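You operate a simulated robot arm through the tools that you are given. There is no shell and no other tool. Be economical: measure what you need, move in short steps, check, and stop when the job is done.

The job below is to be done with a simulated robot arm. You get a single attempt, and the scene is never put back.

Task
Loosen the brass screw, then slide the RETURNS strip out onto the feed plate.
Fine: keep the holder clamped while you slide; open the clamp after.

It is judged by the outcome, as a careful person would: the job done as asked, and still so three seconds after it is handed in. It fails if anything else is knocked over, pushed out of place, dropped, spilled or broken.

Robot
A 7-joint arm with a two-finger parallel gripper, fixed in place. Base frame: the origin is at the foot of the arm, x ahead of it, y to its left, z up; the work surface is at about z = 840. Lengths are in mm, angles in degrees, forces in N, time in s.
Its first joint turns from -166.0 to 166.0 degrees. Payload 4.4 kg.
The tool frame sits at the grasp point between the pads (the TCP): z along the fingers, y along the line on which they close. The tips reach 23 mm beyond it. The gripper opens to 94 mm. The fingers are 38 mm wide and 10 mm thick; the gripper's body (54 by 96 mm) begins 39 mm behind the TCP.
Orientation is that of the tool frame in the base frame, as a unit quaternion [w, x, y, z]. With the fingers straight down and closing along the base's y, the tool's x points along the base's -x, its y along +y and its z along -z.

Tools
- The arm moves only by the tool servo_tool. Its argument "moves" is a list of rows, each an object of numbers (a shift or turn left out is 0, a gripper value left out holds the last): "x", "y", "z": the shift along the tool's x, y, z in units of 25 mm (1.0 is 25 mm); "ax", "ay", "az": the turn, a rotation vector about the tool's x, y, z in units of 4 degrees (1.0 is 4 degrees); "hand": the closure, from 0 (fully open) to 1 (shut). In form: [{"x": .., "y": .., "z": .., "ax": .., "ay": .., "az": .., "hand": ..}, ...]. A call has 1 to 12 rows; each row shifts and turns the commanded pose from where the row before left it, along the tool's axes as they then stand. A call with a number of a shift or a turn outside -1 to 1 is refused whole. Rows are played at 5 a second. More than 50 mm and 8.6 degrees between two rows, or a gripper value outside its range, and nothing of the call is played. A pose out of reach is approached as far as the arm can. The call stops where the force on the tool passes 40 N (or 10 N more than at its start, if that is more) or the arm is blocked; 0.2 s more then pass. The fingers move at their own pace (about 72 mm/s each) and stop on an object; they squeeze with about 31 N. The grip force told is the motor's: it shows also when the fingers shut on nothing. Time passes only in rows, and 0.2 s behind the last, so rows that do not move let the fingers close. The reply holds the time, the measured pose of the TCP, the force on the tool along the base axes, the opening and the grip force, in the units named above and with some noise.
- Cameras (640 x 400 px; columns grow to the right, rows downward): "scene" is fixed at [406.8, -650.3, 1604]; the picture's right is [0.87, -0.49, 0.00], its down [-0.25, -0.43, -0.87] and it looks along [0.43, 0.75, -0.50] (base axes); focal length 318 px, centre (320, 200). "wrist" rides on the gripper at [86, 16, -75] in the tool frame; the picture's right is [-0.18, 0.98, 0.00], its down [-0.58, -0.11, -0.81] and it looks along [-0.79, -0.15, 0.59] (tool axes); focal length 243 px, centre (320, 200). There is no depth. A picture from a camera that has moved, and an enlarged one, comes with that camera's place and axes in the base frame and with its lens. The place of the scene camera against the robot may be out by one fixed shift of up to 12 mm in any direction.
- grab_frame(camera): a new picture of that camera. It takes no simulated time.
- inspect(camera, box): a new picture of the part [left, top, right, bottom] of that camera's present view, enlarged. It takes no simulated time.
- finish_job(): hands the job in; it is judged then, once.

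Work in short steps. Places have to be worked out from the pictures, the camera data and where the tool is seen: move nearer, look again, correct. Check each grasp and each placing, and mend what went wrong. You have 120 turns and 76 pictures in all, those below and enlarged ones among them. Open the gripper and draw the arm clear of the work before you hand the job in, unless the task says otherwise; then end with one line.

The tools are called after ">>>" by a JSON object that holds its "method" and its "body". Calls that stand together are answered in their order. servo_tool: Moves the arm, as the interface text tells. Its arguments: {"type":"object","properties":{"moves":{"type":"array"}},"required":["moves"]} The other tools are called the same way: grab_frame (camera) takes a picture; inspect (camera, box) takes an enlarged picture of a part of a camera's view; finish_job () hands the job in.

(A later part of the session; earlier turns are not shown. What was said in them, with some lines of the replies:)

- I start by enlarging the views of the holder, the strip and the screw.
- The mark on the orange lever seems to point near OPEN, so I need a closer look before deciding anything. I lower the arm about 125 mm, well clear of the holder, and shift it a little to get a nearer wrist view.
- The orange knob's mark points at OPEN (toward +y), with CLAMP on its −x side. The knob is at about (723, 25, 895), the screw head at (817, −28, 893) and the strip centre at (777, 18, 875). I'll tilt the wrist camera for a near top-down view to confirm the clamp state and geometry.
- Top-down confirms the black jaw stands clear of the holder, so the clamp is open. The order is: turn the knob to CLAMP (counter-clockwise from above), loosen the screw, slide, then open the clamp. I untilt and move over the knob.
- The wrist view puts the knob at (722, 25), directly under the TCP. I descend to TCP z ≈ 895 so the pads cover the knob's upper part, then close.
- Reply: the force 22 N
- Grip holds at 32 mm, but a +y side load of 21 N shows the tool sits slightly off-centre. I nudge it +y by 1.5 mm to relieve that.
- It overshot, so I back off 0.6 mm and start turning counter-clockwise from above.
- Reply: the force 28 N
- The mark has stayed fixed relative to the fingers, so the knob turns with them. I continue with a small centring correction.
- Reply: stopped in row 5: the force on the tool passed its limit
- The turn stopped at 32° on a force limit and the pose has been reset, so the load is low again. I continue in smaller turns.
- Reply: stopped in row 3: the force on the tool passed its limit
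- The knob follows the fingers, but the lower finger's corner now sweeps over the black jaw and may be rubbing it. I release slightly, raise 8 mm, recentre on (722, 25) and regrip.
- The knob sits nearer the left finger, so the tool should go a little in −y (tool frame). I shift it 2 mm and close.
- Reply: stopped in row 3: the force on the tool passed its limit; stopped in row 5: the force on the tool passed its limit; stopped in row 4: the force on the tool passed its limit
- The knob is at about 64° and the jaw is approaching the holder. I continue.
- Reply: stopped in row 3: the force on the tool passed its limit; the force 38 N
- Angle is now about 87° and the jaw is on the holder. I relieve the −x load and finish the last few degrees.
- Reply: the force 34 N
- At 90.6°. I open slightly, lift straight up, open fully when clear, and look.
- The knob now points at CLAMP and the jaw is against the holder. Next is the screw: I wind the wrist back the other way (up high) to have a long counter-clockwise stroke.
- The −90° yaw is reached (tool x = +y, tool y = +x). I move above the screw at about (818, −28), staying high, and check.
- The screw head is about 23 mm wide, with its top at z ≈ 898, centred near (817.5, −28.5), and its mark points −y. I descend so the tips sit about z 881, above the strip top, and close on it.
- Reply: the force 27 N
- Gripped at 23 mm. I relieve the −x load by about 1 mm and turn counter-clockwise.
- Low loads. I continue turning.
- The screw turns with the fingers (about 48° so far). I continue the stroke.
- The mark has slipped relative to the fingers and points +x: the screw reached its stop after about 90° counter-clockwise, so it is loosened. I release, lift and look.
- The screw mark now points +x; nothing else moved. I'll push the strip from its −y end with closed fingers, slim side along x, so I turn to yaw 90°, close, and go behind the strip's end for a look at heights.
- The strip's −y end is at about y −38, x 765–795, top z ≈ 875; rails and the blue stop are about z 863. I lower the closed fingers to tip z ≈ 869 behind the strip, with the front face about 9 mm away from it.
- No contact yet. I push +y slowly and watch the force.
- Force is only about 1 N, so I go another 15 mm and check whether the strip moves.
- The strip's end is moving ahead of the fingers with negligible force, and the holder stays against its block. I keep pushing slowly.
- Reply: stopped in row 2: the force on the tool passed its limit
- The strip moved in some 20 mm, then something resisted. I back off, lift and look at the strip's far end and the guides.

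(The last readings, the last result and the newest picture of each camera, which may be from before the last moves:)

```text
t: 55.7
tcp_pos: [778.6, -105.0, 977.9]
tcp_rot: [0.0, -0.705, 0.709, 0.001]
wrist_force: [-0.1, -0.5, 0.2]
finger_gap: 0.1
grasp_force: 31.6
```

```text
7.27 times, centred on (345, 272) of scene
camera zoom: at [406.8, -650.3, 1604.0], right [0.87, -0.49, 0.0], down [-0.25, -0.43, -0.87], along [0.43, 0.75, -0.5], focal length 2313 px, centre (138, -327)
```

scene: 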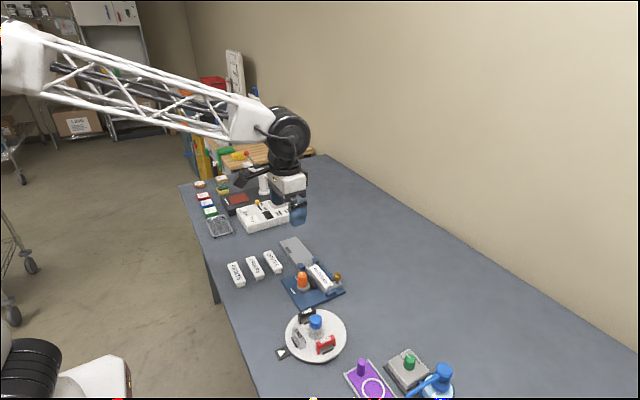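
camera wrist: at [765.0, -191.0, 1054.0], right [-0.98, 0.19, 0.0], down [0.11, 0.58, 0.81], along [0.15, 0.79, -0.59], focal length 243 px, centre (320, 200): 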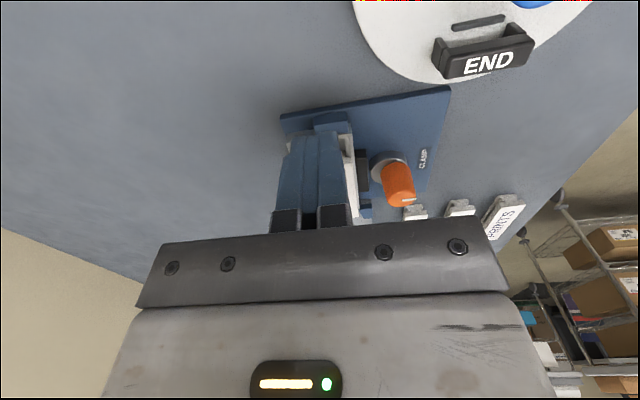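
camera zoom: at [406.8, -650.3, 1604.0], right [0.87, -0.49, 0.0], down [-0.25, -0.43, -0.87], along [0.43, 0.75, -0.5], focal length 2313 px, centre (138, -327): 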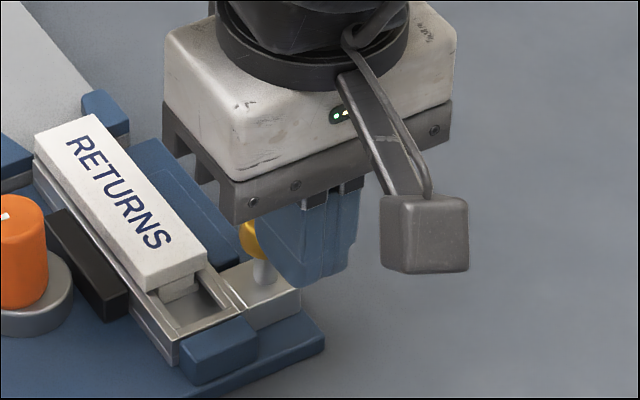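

>>> {"method": "inspect", "body": {"camera": "scene", "box": [310, 235, 370, 285]}}

```text
8.00 times, centred on (340, 260) of scene
camera zoom: at [406.8, -650.3, 1604.0], right [0.87, -0.49, 0.0], down [-0.25, -0.43, -0.87], along [0.43, 0.75, -0.5], focal length 2544 px, centre (160, -280)
```

zoom: 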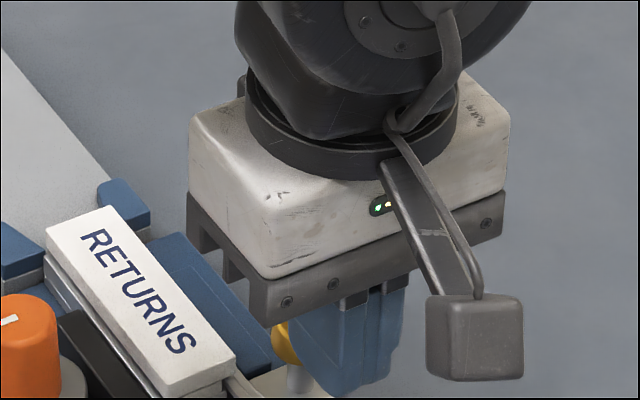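

I need a top-down look at the strip/guide junction, so I rise, move over it and tilt the camera down.

>>> {"method": "servo_tool", "body": {"moves": [{"z": -1}, {"z": -0.6, "x": -1}, {"x": -1}, {"x": -1}, {"x": -1}, {"x": -1}, {"x": -1}, {}]}}

>>> {"method": "servo_tool", "body": {"moves": [{"ay": 1}, {"ay": 1}, {"ay": 1}, {"ay": 1}, {"ay": 1}, {"ay": 1}, {"ay": 1}, {"ay": 1}, {"ay": 1}, {"ay": 1}, {}]}}

>>> {"method": "grab_frame", "body": {"camera": "wrist"}}

```text
t: 57.5
tcp_pos: [781.6, 46.8, 1018.1]
tcp_rot: [-0.002, -0.705, 0.709, 0.002]
wrist_force: [0.6, -0.1, 0.0]
finger_gap: 0.0
grasp_force: 31.7
```

```text
t: 59.9
tcp_pos: [780.8, 44.9, 1019.5]
tcp_rot: [-0.243, -0.664, 0.665, -0.24]
wrist_force: [0.0, 0.0, 0.1]
finger_gap: 0.0
grasp_force: 30.8
```

```text
33 pictures are left
camera wrist: at [765.7, 27.7, 1132.5], right [-0.98, 0.15, -0.12], down [0.11, 0.96, 0.24], along [0.15, 0.23, -0.96], focal length 243 px, centre (320, 200)
```

wrist: 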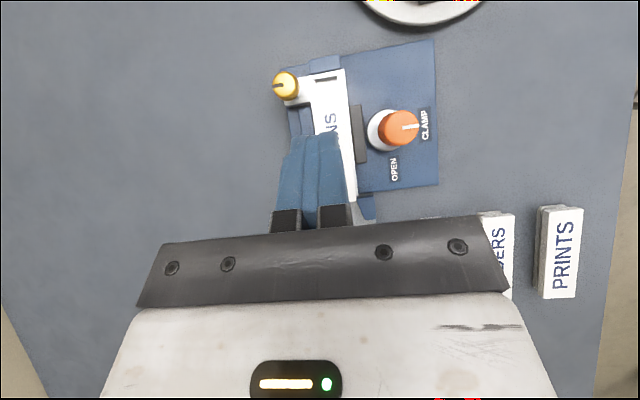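

>>> {"method": "servo_tool", "body": {"moves": [{"x": -0.766, "z": -0.643}, {"x": -0.766, "z": -0.643}, {"x": -0.766, "z": -0.643}, {"x": -0.766, "z": -0.643}, {}]}}

>>> {"method": "inspect", "body": {"camera": "wrist", "box": [220, 0, 400, 160]}}

```text
t: 61.1
tcp_pos: [781.6, 145.7, 1020.5]
tcp_rot: [-0.243, -0.664, 0.665, -0.24]
wrist_force: [0.5, 0.3, 0.5]
finger_gap: 0.0
grasp_force: 30.7
```

```text
2.50 times, centred on (310, 80) of wrist
camera zoom: at [766.4, 127.9, 1133.3], right [-0.98, 0.15, -0.11], down [0.11, 0.96, 0.24], along [0.15, 0.23, -0.96], focal length 606 px, centre (345, 500)
```

zoom: 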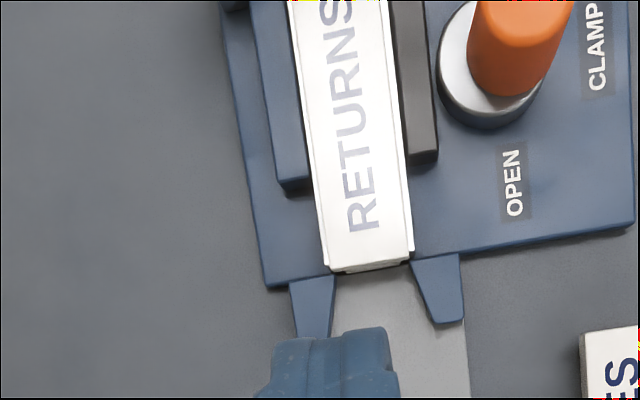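

>>> {"method": "inspect", "body": {"camera": "wrist", "box": [290, 80, 360, 140]}}

>>> {"method": "inspect", "body": {"camera": "scene", "box": [305, 245, 365, 295]}}

```text
6.67 times, centred on (325, 110) of wrist
camera zoom: at [766.4, 127.9, 1133.3], right [-0.98, 0.15, -0.11], down [0.11, 0.96, 0.24], along [0.15, 0.23, -0.96], focal length 1618 px, centre (287, 800)
```

zoom: 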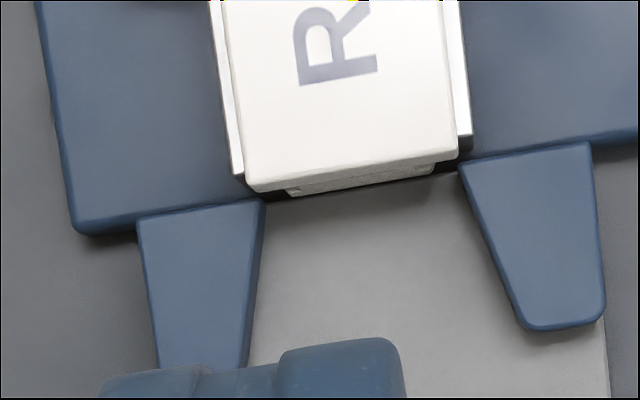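

```text
8.00 times, centred on (335, 270) of scene
camera zoom: at [406.8, -650.3, 1604.0], right [0.87, -0.49, 0.0], down [-0.25, -0.43, -0.87], along [0.43, 0.75, -0.5], focal length 2544 px, centre (200, -360)
```

zoom: 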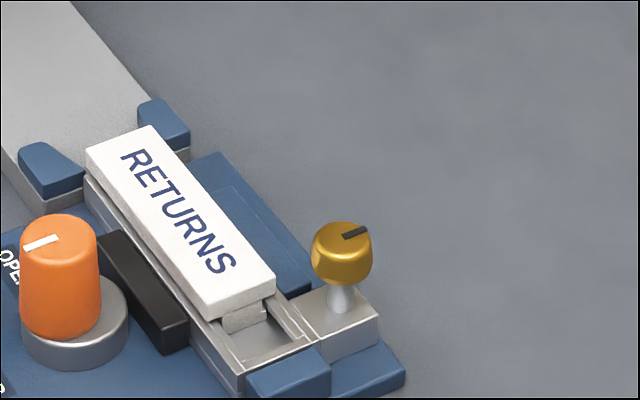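

The strip stopped with its +y end right at the guides' mouth (y ≈ 94). To see the relative heights (cap, guides, feed plate), I'll untilt and view the junction from the −x side.

>>> {"method": "servo_tool", "body": {"moves": [{"ay": -1}, {"ay": -1}, {"ay": -1}, {"ay": -1}, {"ay": -1}, {"ay": -1}, {"ay": -1}, {"ay": -1}, {"ay": -1}, {"ay": -1}, {}]}}

>>> {"method": "servo_tool", "body": {"moves": [{"az": 1}, {"az": 1}, {"az": 1}, {"az": 1}, {"az": 1}, {"az": 1}, {"az": 1}, {"az": 1}, {"az": 1}, {"az": 1}, {"az": 1}, {"az": 1}]}}

>>> {"method": "servo_tool", "body": {"moves": [{"az": 1}, {"az": 1}, {"az": 1}, {"az": 1}, {"az": 1}, {"az": 1}, {"az": 1}, {"az": 1}, {"az": 1}, {"az": 1}, {"az": 0.5}, {}]}}

>>> {"method": "servo_tool", "body": {"moves": [{"x": 1, "y": 1}, {"x": 1, "y": 1}, {"x": 0.2, "y": 0.2, "z": 1}, {"z": 1}, {"z": 1}, {"z": 0.8}, {}]}}

>>> {"method": "grab_frame", "body": {"camera": "wrist"}}

```text
t: 63.5
tcp_pos: [780.7, 145.2, 1019.5]
tcp_rot: [-0.001, -0.705, 0.709, 0.002]
wrist_force: [-0.8, 0.4, 0.7]
finger_gap: 0.0
grasp_force: 30.9
```

```text
t: 66.1
tcp_pos: [781.6, 145.0, 1019.2]
tcp_rot: [-0.002, -0.357, 0.934, 0.001]
wrist_force: [-0.1, 0.3, -0.7]
finger_gap: 0.2
grasp_force: 31.3
```

```text
t: 68.7
tcp_pos: [780.7, 144.8, 1019.9]
tcp_rot: [-0.002, 0.002, 1.0, 0.0]
wrist_force: [1.0, 0.2, 0.1]
finger_gap: 0.1
grasp_force: 31.0
```

```text
t: 70.3
tcp_pos: [725.3, 201.1, 924.0]
tcp_rot: [-0.002, 0.003, 1.0, -0.001]
wrist_force: [-0.1, -0.2, -0.3]
finger_gap: 0.0
grasp_force: 31.1
```

```text
29 pictures are left
camera wrist: at [640.8, 217.9, 1000.2], right [0.19, 0.98, 0.0], down [0.58, -0.11, 0.8], along [0.79, -0.15, -0.59], focal length 243 px, centre (320, 200)
```

wrist: 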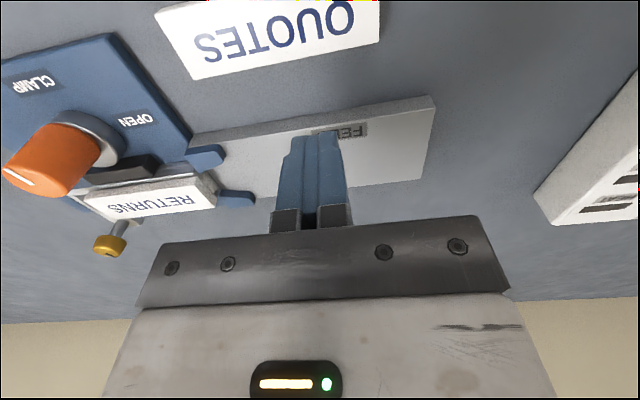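

>>> {"method": "inspect", "body": {"camera": "wrist", "box": [170, 130, 270, 220]}}

```text
4.44 times, centred on (220, 175) of wrist
camera zoom: at [640.8, 217.9, 1000.2], right [0.19, 0.98, 0.0], down [0.58, -0.11, 0.8], along [0.79, -0.15, -0.59], focal length 1078 px, centre (764, 311)
```

zoom: 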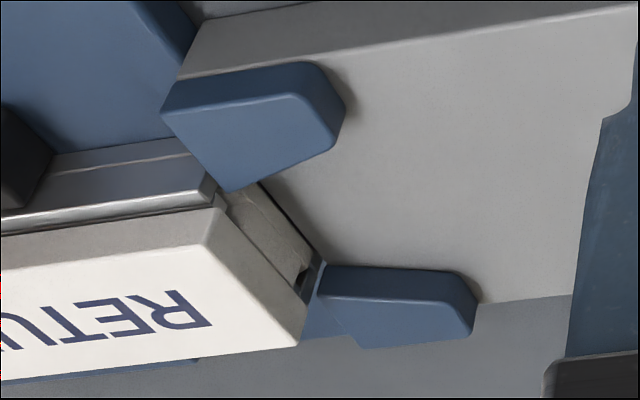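

>>> {"method": "inspect", "body": {"camera": "wrist", "box": [210, 165, 250, 205]}}

```text
10.00 times, centred on (230, 185) of wrist
camera zoom: at [640.8, 217.9, 1000.2], right [0.19, 0.98, 0.0], down [0.58, -0.11, 0.8], along [0.79, -0.15, -0.59], focal length 2426 px, centre (1220, 350)
```

zoom: 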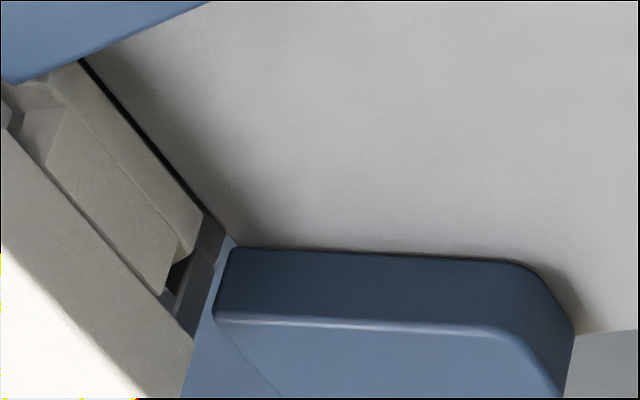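

Geometry now: cap z 867.6–875.5, guide tops about 864, so the cap clears the guides. The foot sits right at the feed-plate edge, probably nosing down because I pushed high at the rear. I'll instead grip the cap's sides near its front end and draw it on with a slight lift. I rise and wind to yaw −90°.

>>> {"method": "servo_tool", "body": {"moves": [{"z": -1}, {"z": -1}, {"z": -0.5}, {"az": 1}, {"az": 1}, {"az": 1}, {"az": 1}, {"az": 1}, {"az": 1}, {"az": 1}, {"az": 1}, {"az": 1, "hand": 0.5}]}}

>>> {"method": "servo_tool", "body": {"moves": [{"az": 1}, {"az": 1}, {"az": 1}, {"az": 1}, {"az": 1}, {"az": 1}, {"az": 1}, {"az": 1}, {"az": 1}, {"az": 1}, {"az": 1}, {"az": 1}]}}

>>> {"method": "servo_tool", "body": {"moves": [{"az": 1}, {"az": 0.45}, {}]}}

```text
t: 72.9
tcp_pos: [725.6, 200.4, 986.7]
tcp_rot: [-0.002, 0.312, 0.95, 0.0]
wrist_force: [0.0, 0.2, -0.3]
finger_gap: 46.8
grasp_force: 0.0
```

```text
t: 75.5
tcp_pos: [725.6, 199.9, 987.4]
tcp_rot: [0.0, 0.671, 0.741, -0.001]
wrist_force: [0.4, 0.5, 0.1]
finger_gap: 47.1
grasp_force: 0.0
```

```text
t: 76.3
tcp_pos: [725.6, 201.1, 986.9]
tcp_rot: [-0.002, 0.708, 0.706, -0.002]
wrist_force: [-0.2, 0.7, 0.3]
finger_gap: 47.0
grasp_force: 0.2
```

>>> {"method": "servo_tool", "body": {"moves": [{"x": -1, "y": 0.57}, {"x": -1, "y": 0.57}, {"x": -1, "y": 0.57}, {"x": -1, "y": 0.57}, {"x": -1}, {"z": 0.8}, {"z": 0.8}, {}]}}

>>> {"method": "grab_frame", "body": {"camera": "wrist"}}

```text
t: 78.1
tcp_pos: [782.5, 76.2, 947.5]
tcp_rot: [-0.001, 0.707, 0.707, -0.001]
wrist_force: [0.5, 1.0, -0.4]
finger_gap: 47.3
grasp_force: 0.1
```

```text
26 pictures are left
camera wrist: at [800.3, 163.0, 1023.3], right [0.98, -0.19, 0.0], down [-0.11, -0.58, 0.81], along [-0.15, -0.79, -0.59], focal length 243 px, centre (320, 200)
```

wrist: 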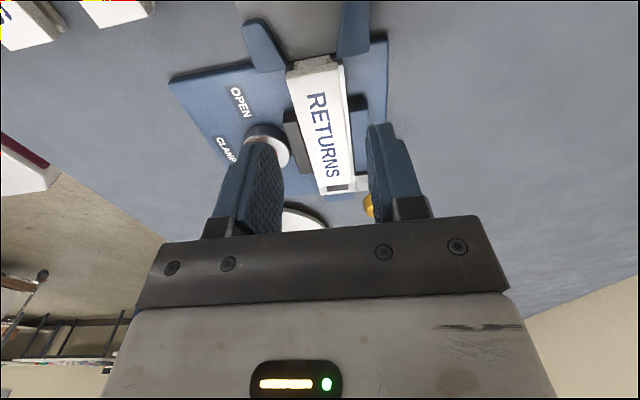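

>>> {"method": "inspect", "body": {"camera": "wrist", "box": [260, 30, 380, 130]}}

```text
4.00 times, centred on (320, 80) of wrist
camera zoom: at [800.3, 163.0, 1023.3], right [0.98, -0.19, 0.0], down [-0.11, -0.58, 0.81], along [-0.15, -0.79, -0.59], focal length 970 px, centre (320, 680)
```

zoom: 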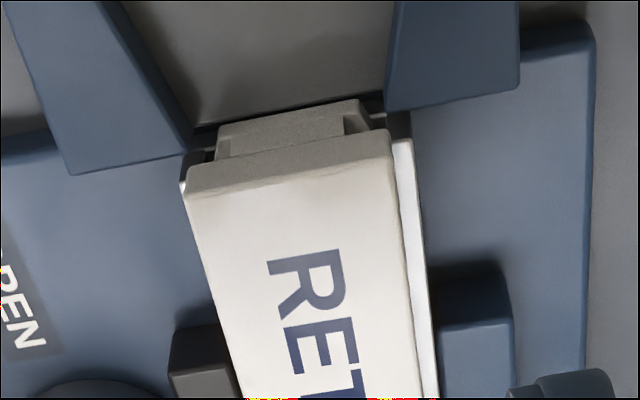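

The foot is centred between the guides, right at the plate edge. I descend to tip z ≈ 868.5 and grip the cap.

>>> {"method": "servo_tool", "body": {"moves": [{"z": 0.8}, {"z": 0.8}, {"z": 0.6}, {}, {"hand": 0.6}, {"hand": 0.65}, {"hand": 0.7}, {"hand": 1}, {"hand": 1}]}}

>>> {"method": "inspect", "body": {"camera": "wrist", "box": [230, 30, 430, 230]}}

```text
t: 80.1
tcp_pos: [782.6, 76.4, 892.4]
tcp_rot: [-0.001, 0.708, 0.706, -0.001]
wrist_force: [-0.2, 0.3, -0.2]
finger_gap: 31.0
grasp_force: 30.8
```

```text
2.00 times, centred on (330, 130) of wrist
camera zoom: at [799.3, 163.3, 966.5], right [0.98, -0.19, 0.0], down [-0.11, -0.58, 0.81], along [-0.15, -0.79, -0.59], focal length 485 px, centre (300, 340)
```

zoom: 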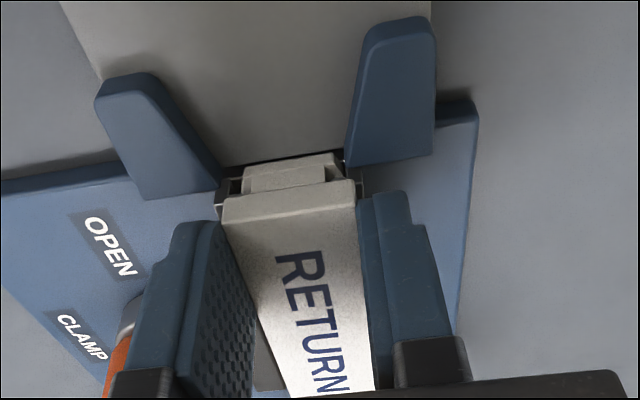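

Gripped the cap squarely (31 mm, no side load). I apply a small lift and pull gently +y.

>>> {"method": "servo_tool", "body": {"moves": [{"z": -0.03}, {"x": 0.1}, {"x": 0.1}, {"x": 0.1}, {}]}}

>>> {"method": "inspect", "body": {"camera": "wrist", "box": [250, 60, 390, 180]}}

```text
t: 81.3
tcp_pos: [781.8, 82.9, 892.1]
tcp_rot: [-0.001, 0.707, 0.707, -0.001]
wrist_force: [-4.3, -0.9, -1.0]
finger_gap: 31.0
grasp_force: 30.6
```

```text
3.33 times, centred on (320, 120) of wrist
camera zoom: at [799.7, 170.0, 967.6], right [0.98, -0.19, 0.0], down [-0.11, -0.58, 0.81], along [-0.15, -0.79, -0.59], focal length 809 px, centre (320, 467)
```

zoom: 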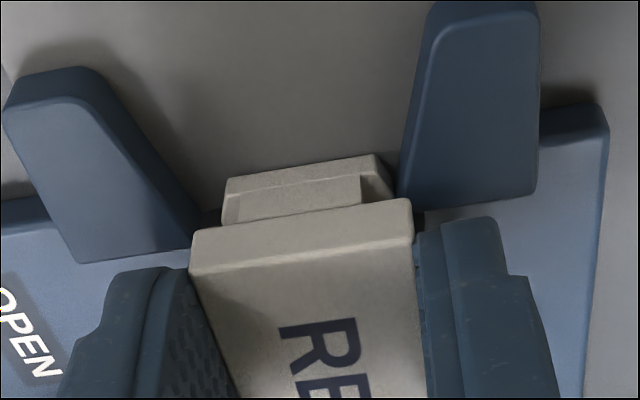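

The foot has come up onto the feed plate. There is a slight side load against the +x guide, so I ease 0.6 mm to −x and keep pulling.

>>> {"method": "servo_tool", "body": {"moves": [{"y": -0.025}, {"x": 0.15}, {"x": 0.2}, {"x": 0.2}, {"x": 0.2}, {}]}}

```text
t: 82.7
tcp_pos: [782.3, 103.1, 891.4]
tcp_rot: [-0.001, 0.708, 0.706, -0.001]
wrist_force: [-2.8, 0.1, 0.0]
finger_gap: 30.9
grasp_force: 31.2
```

Moving freely. I continue.

>>> {"method": "servo_tool", "body": {"moves": [{"x": 0.25}, {"x": 0.25}, {"x": 0.25}, {"x": 0.25}, {"x": 0.25}, {"x": 0.25}, {}]}}

>>> {"method": "grab_frame", "body": {"camera": "wrist"}}

>>> {"method": "inspect", "body": {"camera": "scene", "box": [240, 200, 360, 310]}}

```text
t: 84.3
tcp_pos: [781.1, 137.7, 892.1]
tcp_rot: [-0.001, 0.708, 0.706, -0.001]
wrist_force: [-8.1, -2.3, -0.2]
finger_gap: 30.9
grasp_force: 31.0
```

```text
22 pictures are left
camera wrist: at [800.2, 225.2, 967.4], right [0.98, -0.19, 0.0], down [-0.11, -0.58, 0.81], along [-0.15, -0.79, -0.59], focal length 243 px, centre (320, 200)
```

wrist: 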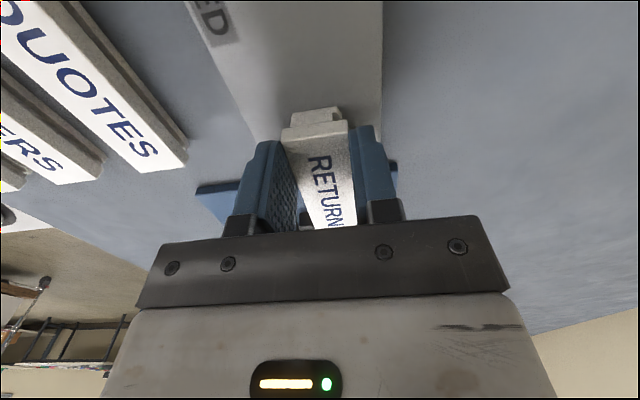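

```text
3.64 times, centred on (300, 255) of scene
camera zoom: at [406.8, -650.3, 1604.0], right [0.87, -0.49, 0.0], down [-0.25, -0.43, -0.87], along [0.43, 0.75, -0.5], focal length 1156 px, centre (393, 0)
```

zoom: 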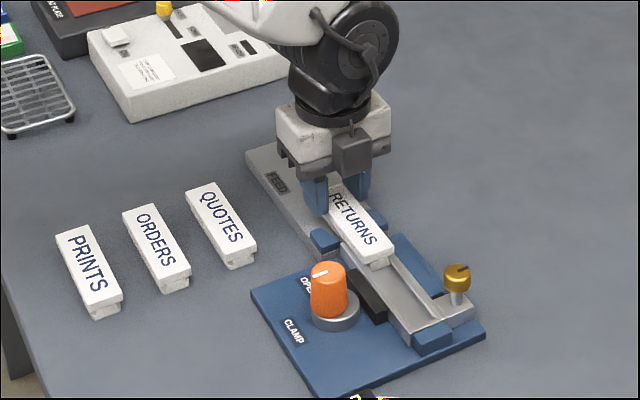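

Going well; the empty holder channel stays put. I ease −x slightly and pull the remaining ~72 mm so the strip ends up wholly on the feed plate.

>>> {"method": "servo_tool", "body": {"moves": [{"x": 0.2, "y": -0.02}, {"x": 0.25}, {"x": 0.25}, {"x": 0.25}, {"x": 0.25}, {"x": 0.25}, {"x": 0.25}, {"x": 0.2}, {}]}}

>>> {"method": "servo_tool", "body": {"moves": [{"x": 0.2}, {"x": 0.2}, {"x": 0.2}, {"x": 0.2}, {"x": 0.15}, {}]}}

>>> {"method": "inspect", "body": {"camera": "scene", "box": [240, 200, 360, 310]}}

>>> {"method": "grab_frame", "body": {"camera": "wrist"}}

```text
t: 86.3
tcp_pos: [781.0, 185.9, 893.3]
tcp_rot: [-0.001, 0.708, 0.706, -0.001]
wrist_force: [1.0, 0.7, 0.2]
finger_gap: 30.8
grasp_force: 30.5
```

```text
t: 87.7
tcp_pos: [781.9, 209.7, 893.9]
tcp_rot: [-0.002, 0.708, 0.707, -0.001]
wrist_force: [0.0, 0.0, -0.1]
finger_gap: 30.9
grasp_force: 31.2
```

```text
3.64 times, centred on (300, 255) of scene
camera zoom: at [406.8, -650.3, 1604.0], right [0.87, -0.49, 0.0], down [-0.25, -0.43, -0.87], along [0.43, 0.75, -0.5], focal length 1156 px, centre (393, 0)
```

zoom: 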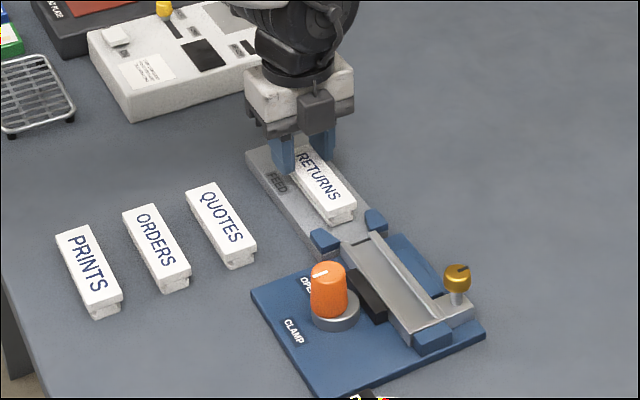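

```text
19 pictures are left
camera wrist: at [798.9, 296.9, 968.5], right [0.98, -0.19, 0.0], down [-0.11, -0.58, 0.81], along [-0.15, -0.79, -0.59], focal length 243 px, centre (320, 200)
```

wrist: 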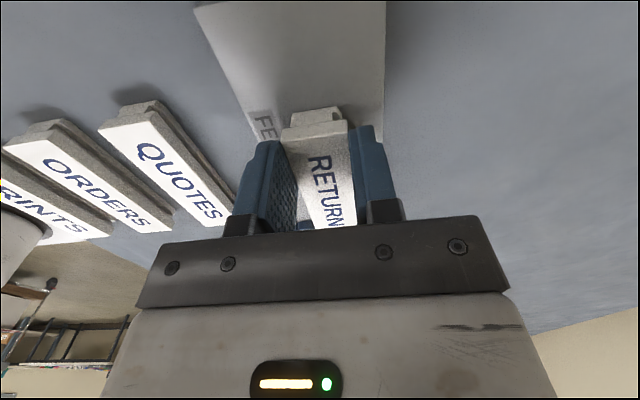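

The strip is fully past the guides on the plate. I lower 1 mm to seat it, open a little, and lift off.

>>> {"method": "servo_tool", "body": {"moves": [{"z": 0.05}, {}, {"hand": 0.62}, {"hand": 0.58}, {}, {"z": -0.5}, {"z": -1}, {"z": -1}, {"z": -1}, {"z": -1}, {}]}}

>>> {"method": "inspect", "body": {"camera": "scene", "box": [240, 200, 360, 310]}}

>>> {"method": "grab_frame", "body": {"camera": "wrist"}}

```text
t: 90.1
tcp_pos: [780.8, 211.0, 1004.3]
tcp_rot: [-0.001, 0.708, 0.706, -0.001]
wrist_force: [-0.5, -0.4, 0.2]
finger_gap: 39.6
grasp_force: 0.0
```

```text
3.64 times, centred on (300, 255) of scene
camera zoom: at [406.8, -650.3, 1604.0], right [0.87, -0.49, 0.0], down [-0.25, -0.43, -0.87], along [0.43, 0.75, -0.5], focal length 1156 px, centre (393, 0)
```

zoom: 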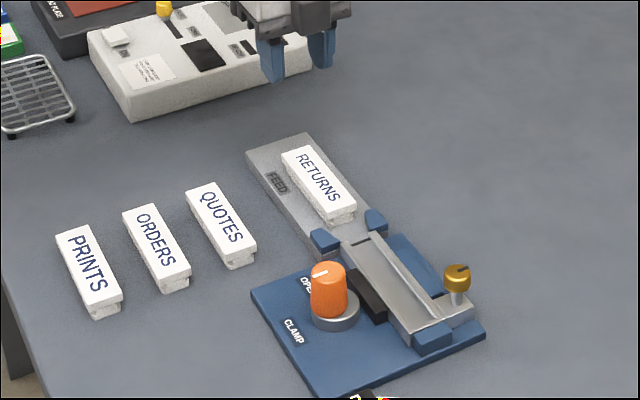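

```text
17 pictures are left
camera wrist: at [798.6, 298.3, 1079.2], right [0.98, -0.19, 0.0], down [-0.11, -0.58, 0.81], along [-0.15, -0.79, -0.59], focal length 243 px, centre (320, 200)
```

wrist: 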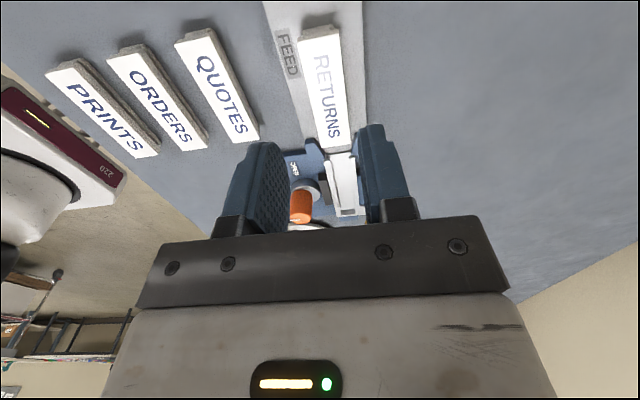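

The strip rests flat on the feed plate. Now I open the clamp: wind to yaw 0 so I can turn the knob clockwise 90°, and go above it.

>>> {"method": "servo_tool", "body": {"moves": [{"az": -1, "hand": 0.35}, {"az": -1}, {"az": -1}, {"az": -1}, {"az": -1}, {"az": -1}, {"az": -1}, {"az": -1}, {"az": -1}, {"az": -1}, {"az": -1}, {"az": -1}]}}

>>> {"method": "servo_tool", "body": {"moves": [{"az": -1}, {"az": -1}, {"az": -1}, {"az": -1}, {"az": -1}, {"az": -1}, {"az": -1}, {"az": -1}, {"az": -1}, {"az": -1}, {"az": -0.55}, {}]}}

>>> {"method": "servo_tool", "body": {"moves": [{"y": -1, "x": 0.6}, {"y": -1, "x": 0.6}, {"y": -1, "x": 0.6}, {"y": -1, "x": 0.6}, {"y": -1}, {"y": -1}, {"y": -1}, {"y": -0.4}, {"z": 1}, {"z": 0.9}, {}]}}

>>> {"method": "grab_frame", "body": {"camera": "wrist"}}

```text
t: 92.7
tcp_pos: [783.0, 209.6, 1003.2]
tcp_rot: [-0.002, 0.358, 0.934, -0.001]
wrist_force: [-1.1, 0.4, -0.2]
finger_gap: 61.2
grasp_force: 0.0
```

```text
t: 95.3
tcp_pos: [781.4, 211.5, 1003.7]
tcp_rot: [-0.001, -0.002, 1.0, -0.001]
wrist_force: [0.3, 0.6, -0.4]
finger_gap: 61.0
grasp_force: 0.1
```

```text
t: 97.7
tcp_pos: [723.4, 24.2, 955.6]
tcp_rot: [-0.002, -0.001, 1.0, 0.0]
wrist_force: [-0.8, 0.2, 0.4]
finger_gap: 61.2
grasp_force: 0.2
```

```text
16 pictures are left
camera wrist: at [638.6, 40.6, 1031.8], right [0.18, 0.98, 0.0], down [0.58, -0.11, 0.8], along [0.79, -0.15, -0.59], focal length 243 px, centre (320, 200)
```

wrist: 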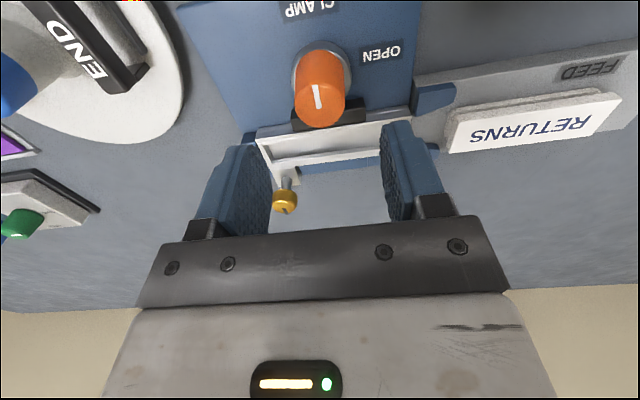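

Aligned over the knob (mark at CLAMP). I descend to z 903 and grip.

>>> {"method": "servo_tool", "body": {"moves": [{"z": 0.7, "y": 0.04, "x": 0.05}, {"z": 0.7}, {"z": 0.7}, {}, {"hand": 0.6}, {"hand": 1}, {"hand": 1}, {"hand": 1}]}}

```text
t: 99.5
tcp_pos: [721.7, 25.0, 904.7]
tcp_rot: [-0.001, -0.001, 1.0, 0.001]
wrist_force: [2.9, -18.6, -5.1]
finger_gap: 31.1
grasp_force: 44.9
```

>>> {"method": "servo_tool", "body": {"moves": [{"y": -0.03}, {"az": 1}, {"az": 1}, {"az": 1}, {"az": 1}, {"az": 1}, {}]}}

```text
t: 100.5
tcp_pos: [721.8, 24.3, 904.3]
tcp_rot: [-0.001, 0.093, 0.996, -0.001]
wrist_force: [2.4, -9.2, -0.5]
finger_gap: 31.2
grasp_force: 44.8
stopped in row 4: the force on the tool passed its limit (the readings are from after the stop); the commanded pose is now the measured one
```

The first 11° turned with a force stop that reset the load. I continue clockwise in short turns.

>>> {"method": "servo_tool", "body": {"moves": [{"az": 1}, {"az": 1}, {"az": 1}, {"az": 1}, {}]}}

>>> {"method": "servo_tool", "body": {"moves": [{"az": 1}, {"az": 1}, {"az": 1}, {"az": 1}, {}]}}

>>> {"method": "inspect", "body": {"camera": "wrist", "box": [220, 20, 440, 240]}}

```text
t: 101.6
tcp_pos: [722.2, 23.4, 904.7]
tcp_rot: [-0.002, 0.231, 0.973, -0.001]
wrist_force: [-6.7, -8.7, 6.3]
finger_gap: 31.4
grasp_force: 45.2
stopped in row 5: the force on the tool passed its limit (the readings are from after the stop); the commanded pose is now the measured one
```

```text
t: 102.4
tcp_pos: [722.1, 21.7, 903.1]
tcp_rot: [-0.001, 0.331, 0.944, -0.001]
wrist_force: [-6.0, -9.6, 5.1]
finger_gap: 31.3
grasp_force: 44.9
stopped in row 4: the force on the tool passed its limit (the readings are from after the stop); the commanded pose is now the measured one
```

```text
1.82 times, centred on (330, 130) of wrist
camera zoom: at [665.2, 89.8, 979.9], right [0.76, 0.65, 0.0], down [0.39, -0.45, 0.81], along [0.52, -0.61, -0.59], focal length 441 px, centre (302, 327)
```

zoom: 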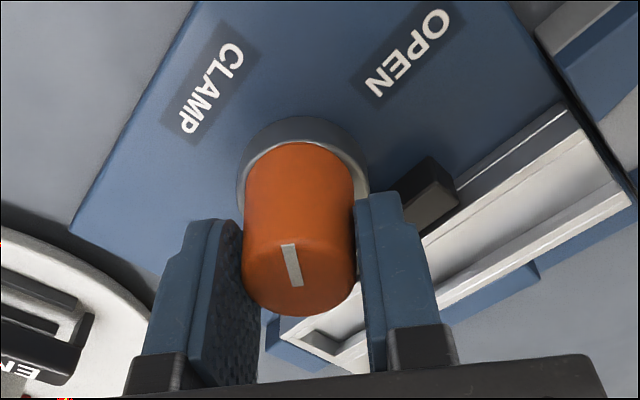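

>>> {"method": "servo_tool", "body": {"moves": [{"az": 1}, {"az": 1}, {"az": 1}, {"az": 1}, {}]}}

>>> {"method": "servo_tool", "body": {"moves": [{"az": 1}, {"az": 1}, {"az": 1}, {"az": 1}, {}]}}

>>> {"method": "servo_tool", "body": {"moves": [{"az": 1}, {"az": 1}, {"az": 1}, {"az": 1}, {}]}}

```text
t: 103.3
tcp_pos: [721.5, 21.7, 904.6]
tcp_rot: [-0.002, 0.424, 0.906, -0.002]
wrist_force: [-10.7, -6.6, 7.5]
finger_gap: 31.2
grasp_force: 44.9
stopped in row 4: the force on the tool passed its limit (the readings are from after the stop); the commanded pose is now the measured one
```

```text
t: 104.2
tcp_pos: [720.9, 21.3, 904.4]
tcp_rot: [-0.003, 0.533, 0.846, -0.003]
wrist_force: [-13.0, -4.4, 9.9]
finger_gap: 31.0
grasp_force: 44.9
stopped in row 4: the force on the tool passed its limit (the readings are from after the stop); the commanded pose is now the measured one
```

```text
t: 105.4
tcp_pos: [718.5, 20.9, 904.6]
tcp_rot: [-0.002, 0.646, 0.763, -0.004]
wrist_force: [-30.7, -9.5, 9.1]
finger_gap: 31.3
grasp_force: 45.0
```

At 80°. I relieve the −x load and finish the last ten degrees.

>>> {"method": "servo_tool", "body": {"moves": [{"y": -0.04}, {"az": 1}, {"az": 1}, {"az": 0.4}, {}]}}

>>> {"method": "inspect", "body": {"camera": "wrist", "box": [220, 20, 440, 240]}}

```text
t: 106.4
tcp_pos: [718.1, 20.6, 904.1]
tcp_rot: [-0.004, 0.705, 0.709, -0.005]
wrist_force: [-15.4, -1.2, 11.0]
finger_gap: 31.1
grasp_force: 45.6
stopped in row 5: the force on the tool passed its limit (the readings are from after the stop); the commanded pose is now the measured one
```

```text
1.82 times, centred on (330, 130) of wrist
camera zoom: at [736.1, 108.5, 979.2], right [0.98, -0.18, -0.01], down [-0.1, -0.58, 0.81], along [-0.15, -0.79, -0.59], focal length 441 px, centre (302, 327)
```

zoom: 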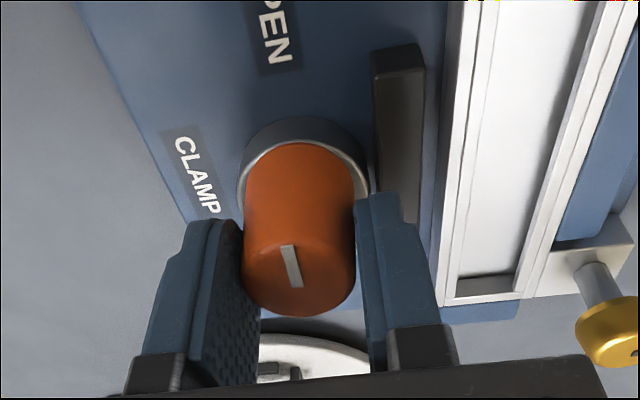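

The jaw has backed off the holder and the mark points +y (OPEN). I release, lift and check.

>>> {"method": "servo_tool", "body": {"moves": [{"hand": 0.6}, {"hand": 0.57}, {"z": -0.5}, {"z": -1}, {"z": -1}, {"z": -1}, {"z": -1}, {"z": -1, "hand": 0}, {"z": -1}, {}]}}

>>> {"method": "grab_frame", "body": {"camera": "wrist"}}

>>> {"method": "inspect", "body": {"camera": "scene", "box": [240, 200, 360, 310]}}

```text
t: 108.6
tcp_pos: [720.1, 22.1, 1068.8]
tcp_rot: [-0.003, 0.705, 0.709, -0.005]
wrist_force: [-1.2, 1.1, 0.0]
finger_gap: 94.0
grasp_force: 0.1
```

```text
13 pictures are left
camera wrist: at [738.2, 108.1, 1142.8], right [0.98, -0.18, -0.01], down [-0.1, -0.58, 0.81], along [-0.15, -0.79, -0.59], focal length 243 px, centre (320, 200)
```

wrist: 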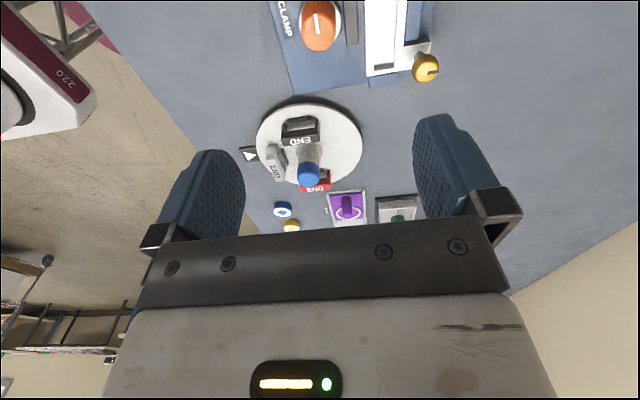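

```text
3.64 times, centred on (300, 255) of scene
camera zoom: at [406.8, -650.3, 1604.0], right [0.87, -0.49, 0.0], down [-0.25, -0.43, -0.87], along [0.43, 0.75, -0.5], focal length 1156 px, centre (393, 0)
```

zoom: 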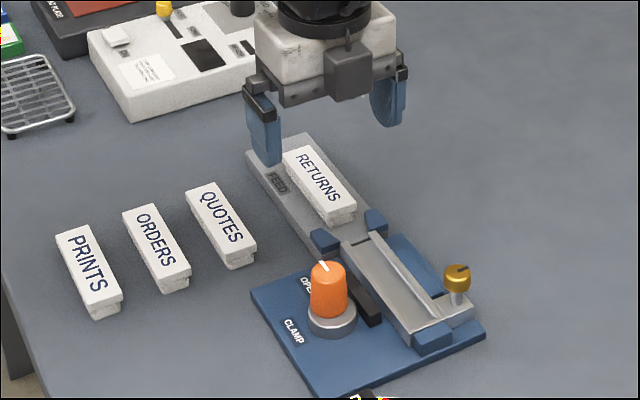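

All done: the screw is loosened, RETURNS lies on the feed plate, and the clamp is now open with its jaw clear of the holder. The neighbouring strips are undisturbed, and the gripper is open and well above the work. I hand it in.

>>> {"method": "finish_job", "body": {}}

```text
The job is handed in.
```

The brass screw is loosened, the RETURNS strip was slid out onto the feed plate with the holder clamped, and the clamp was opened afterwards. The clamp was open at the start, so I closed it before sliding.
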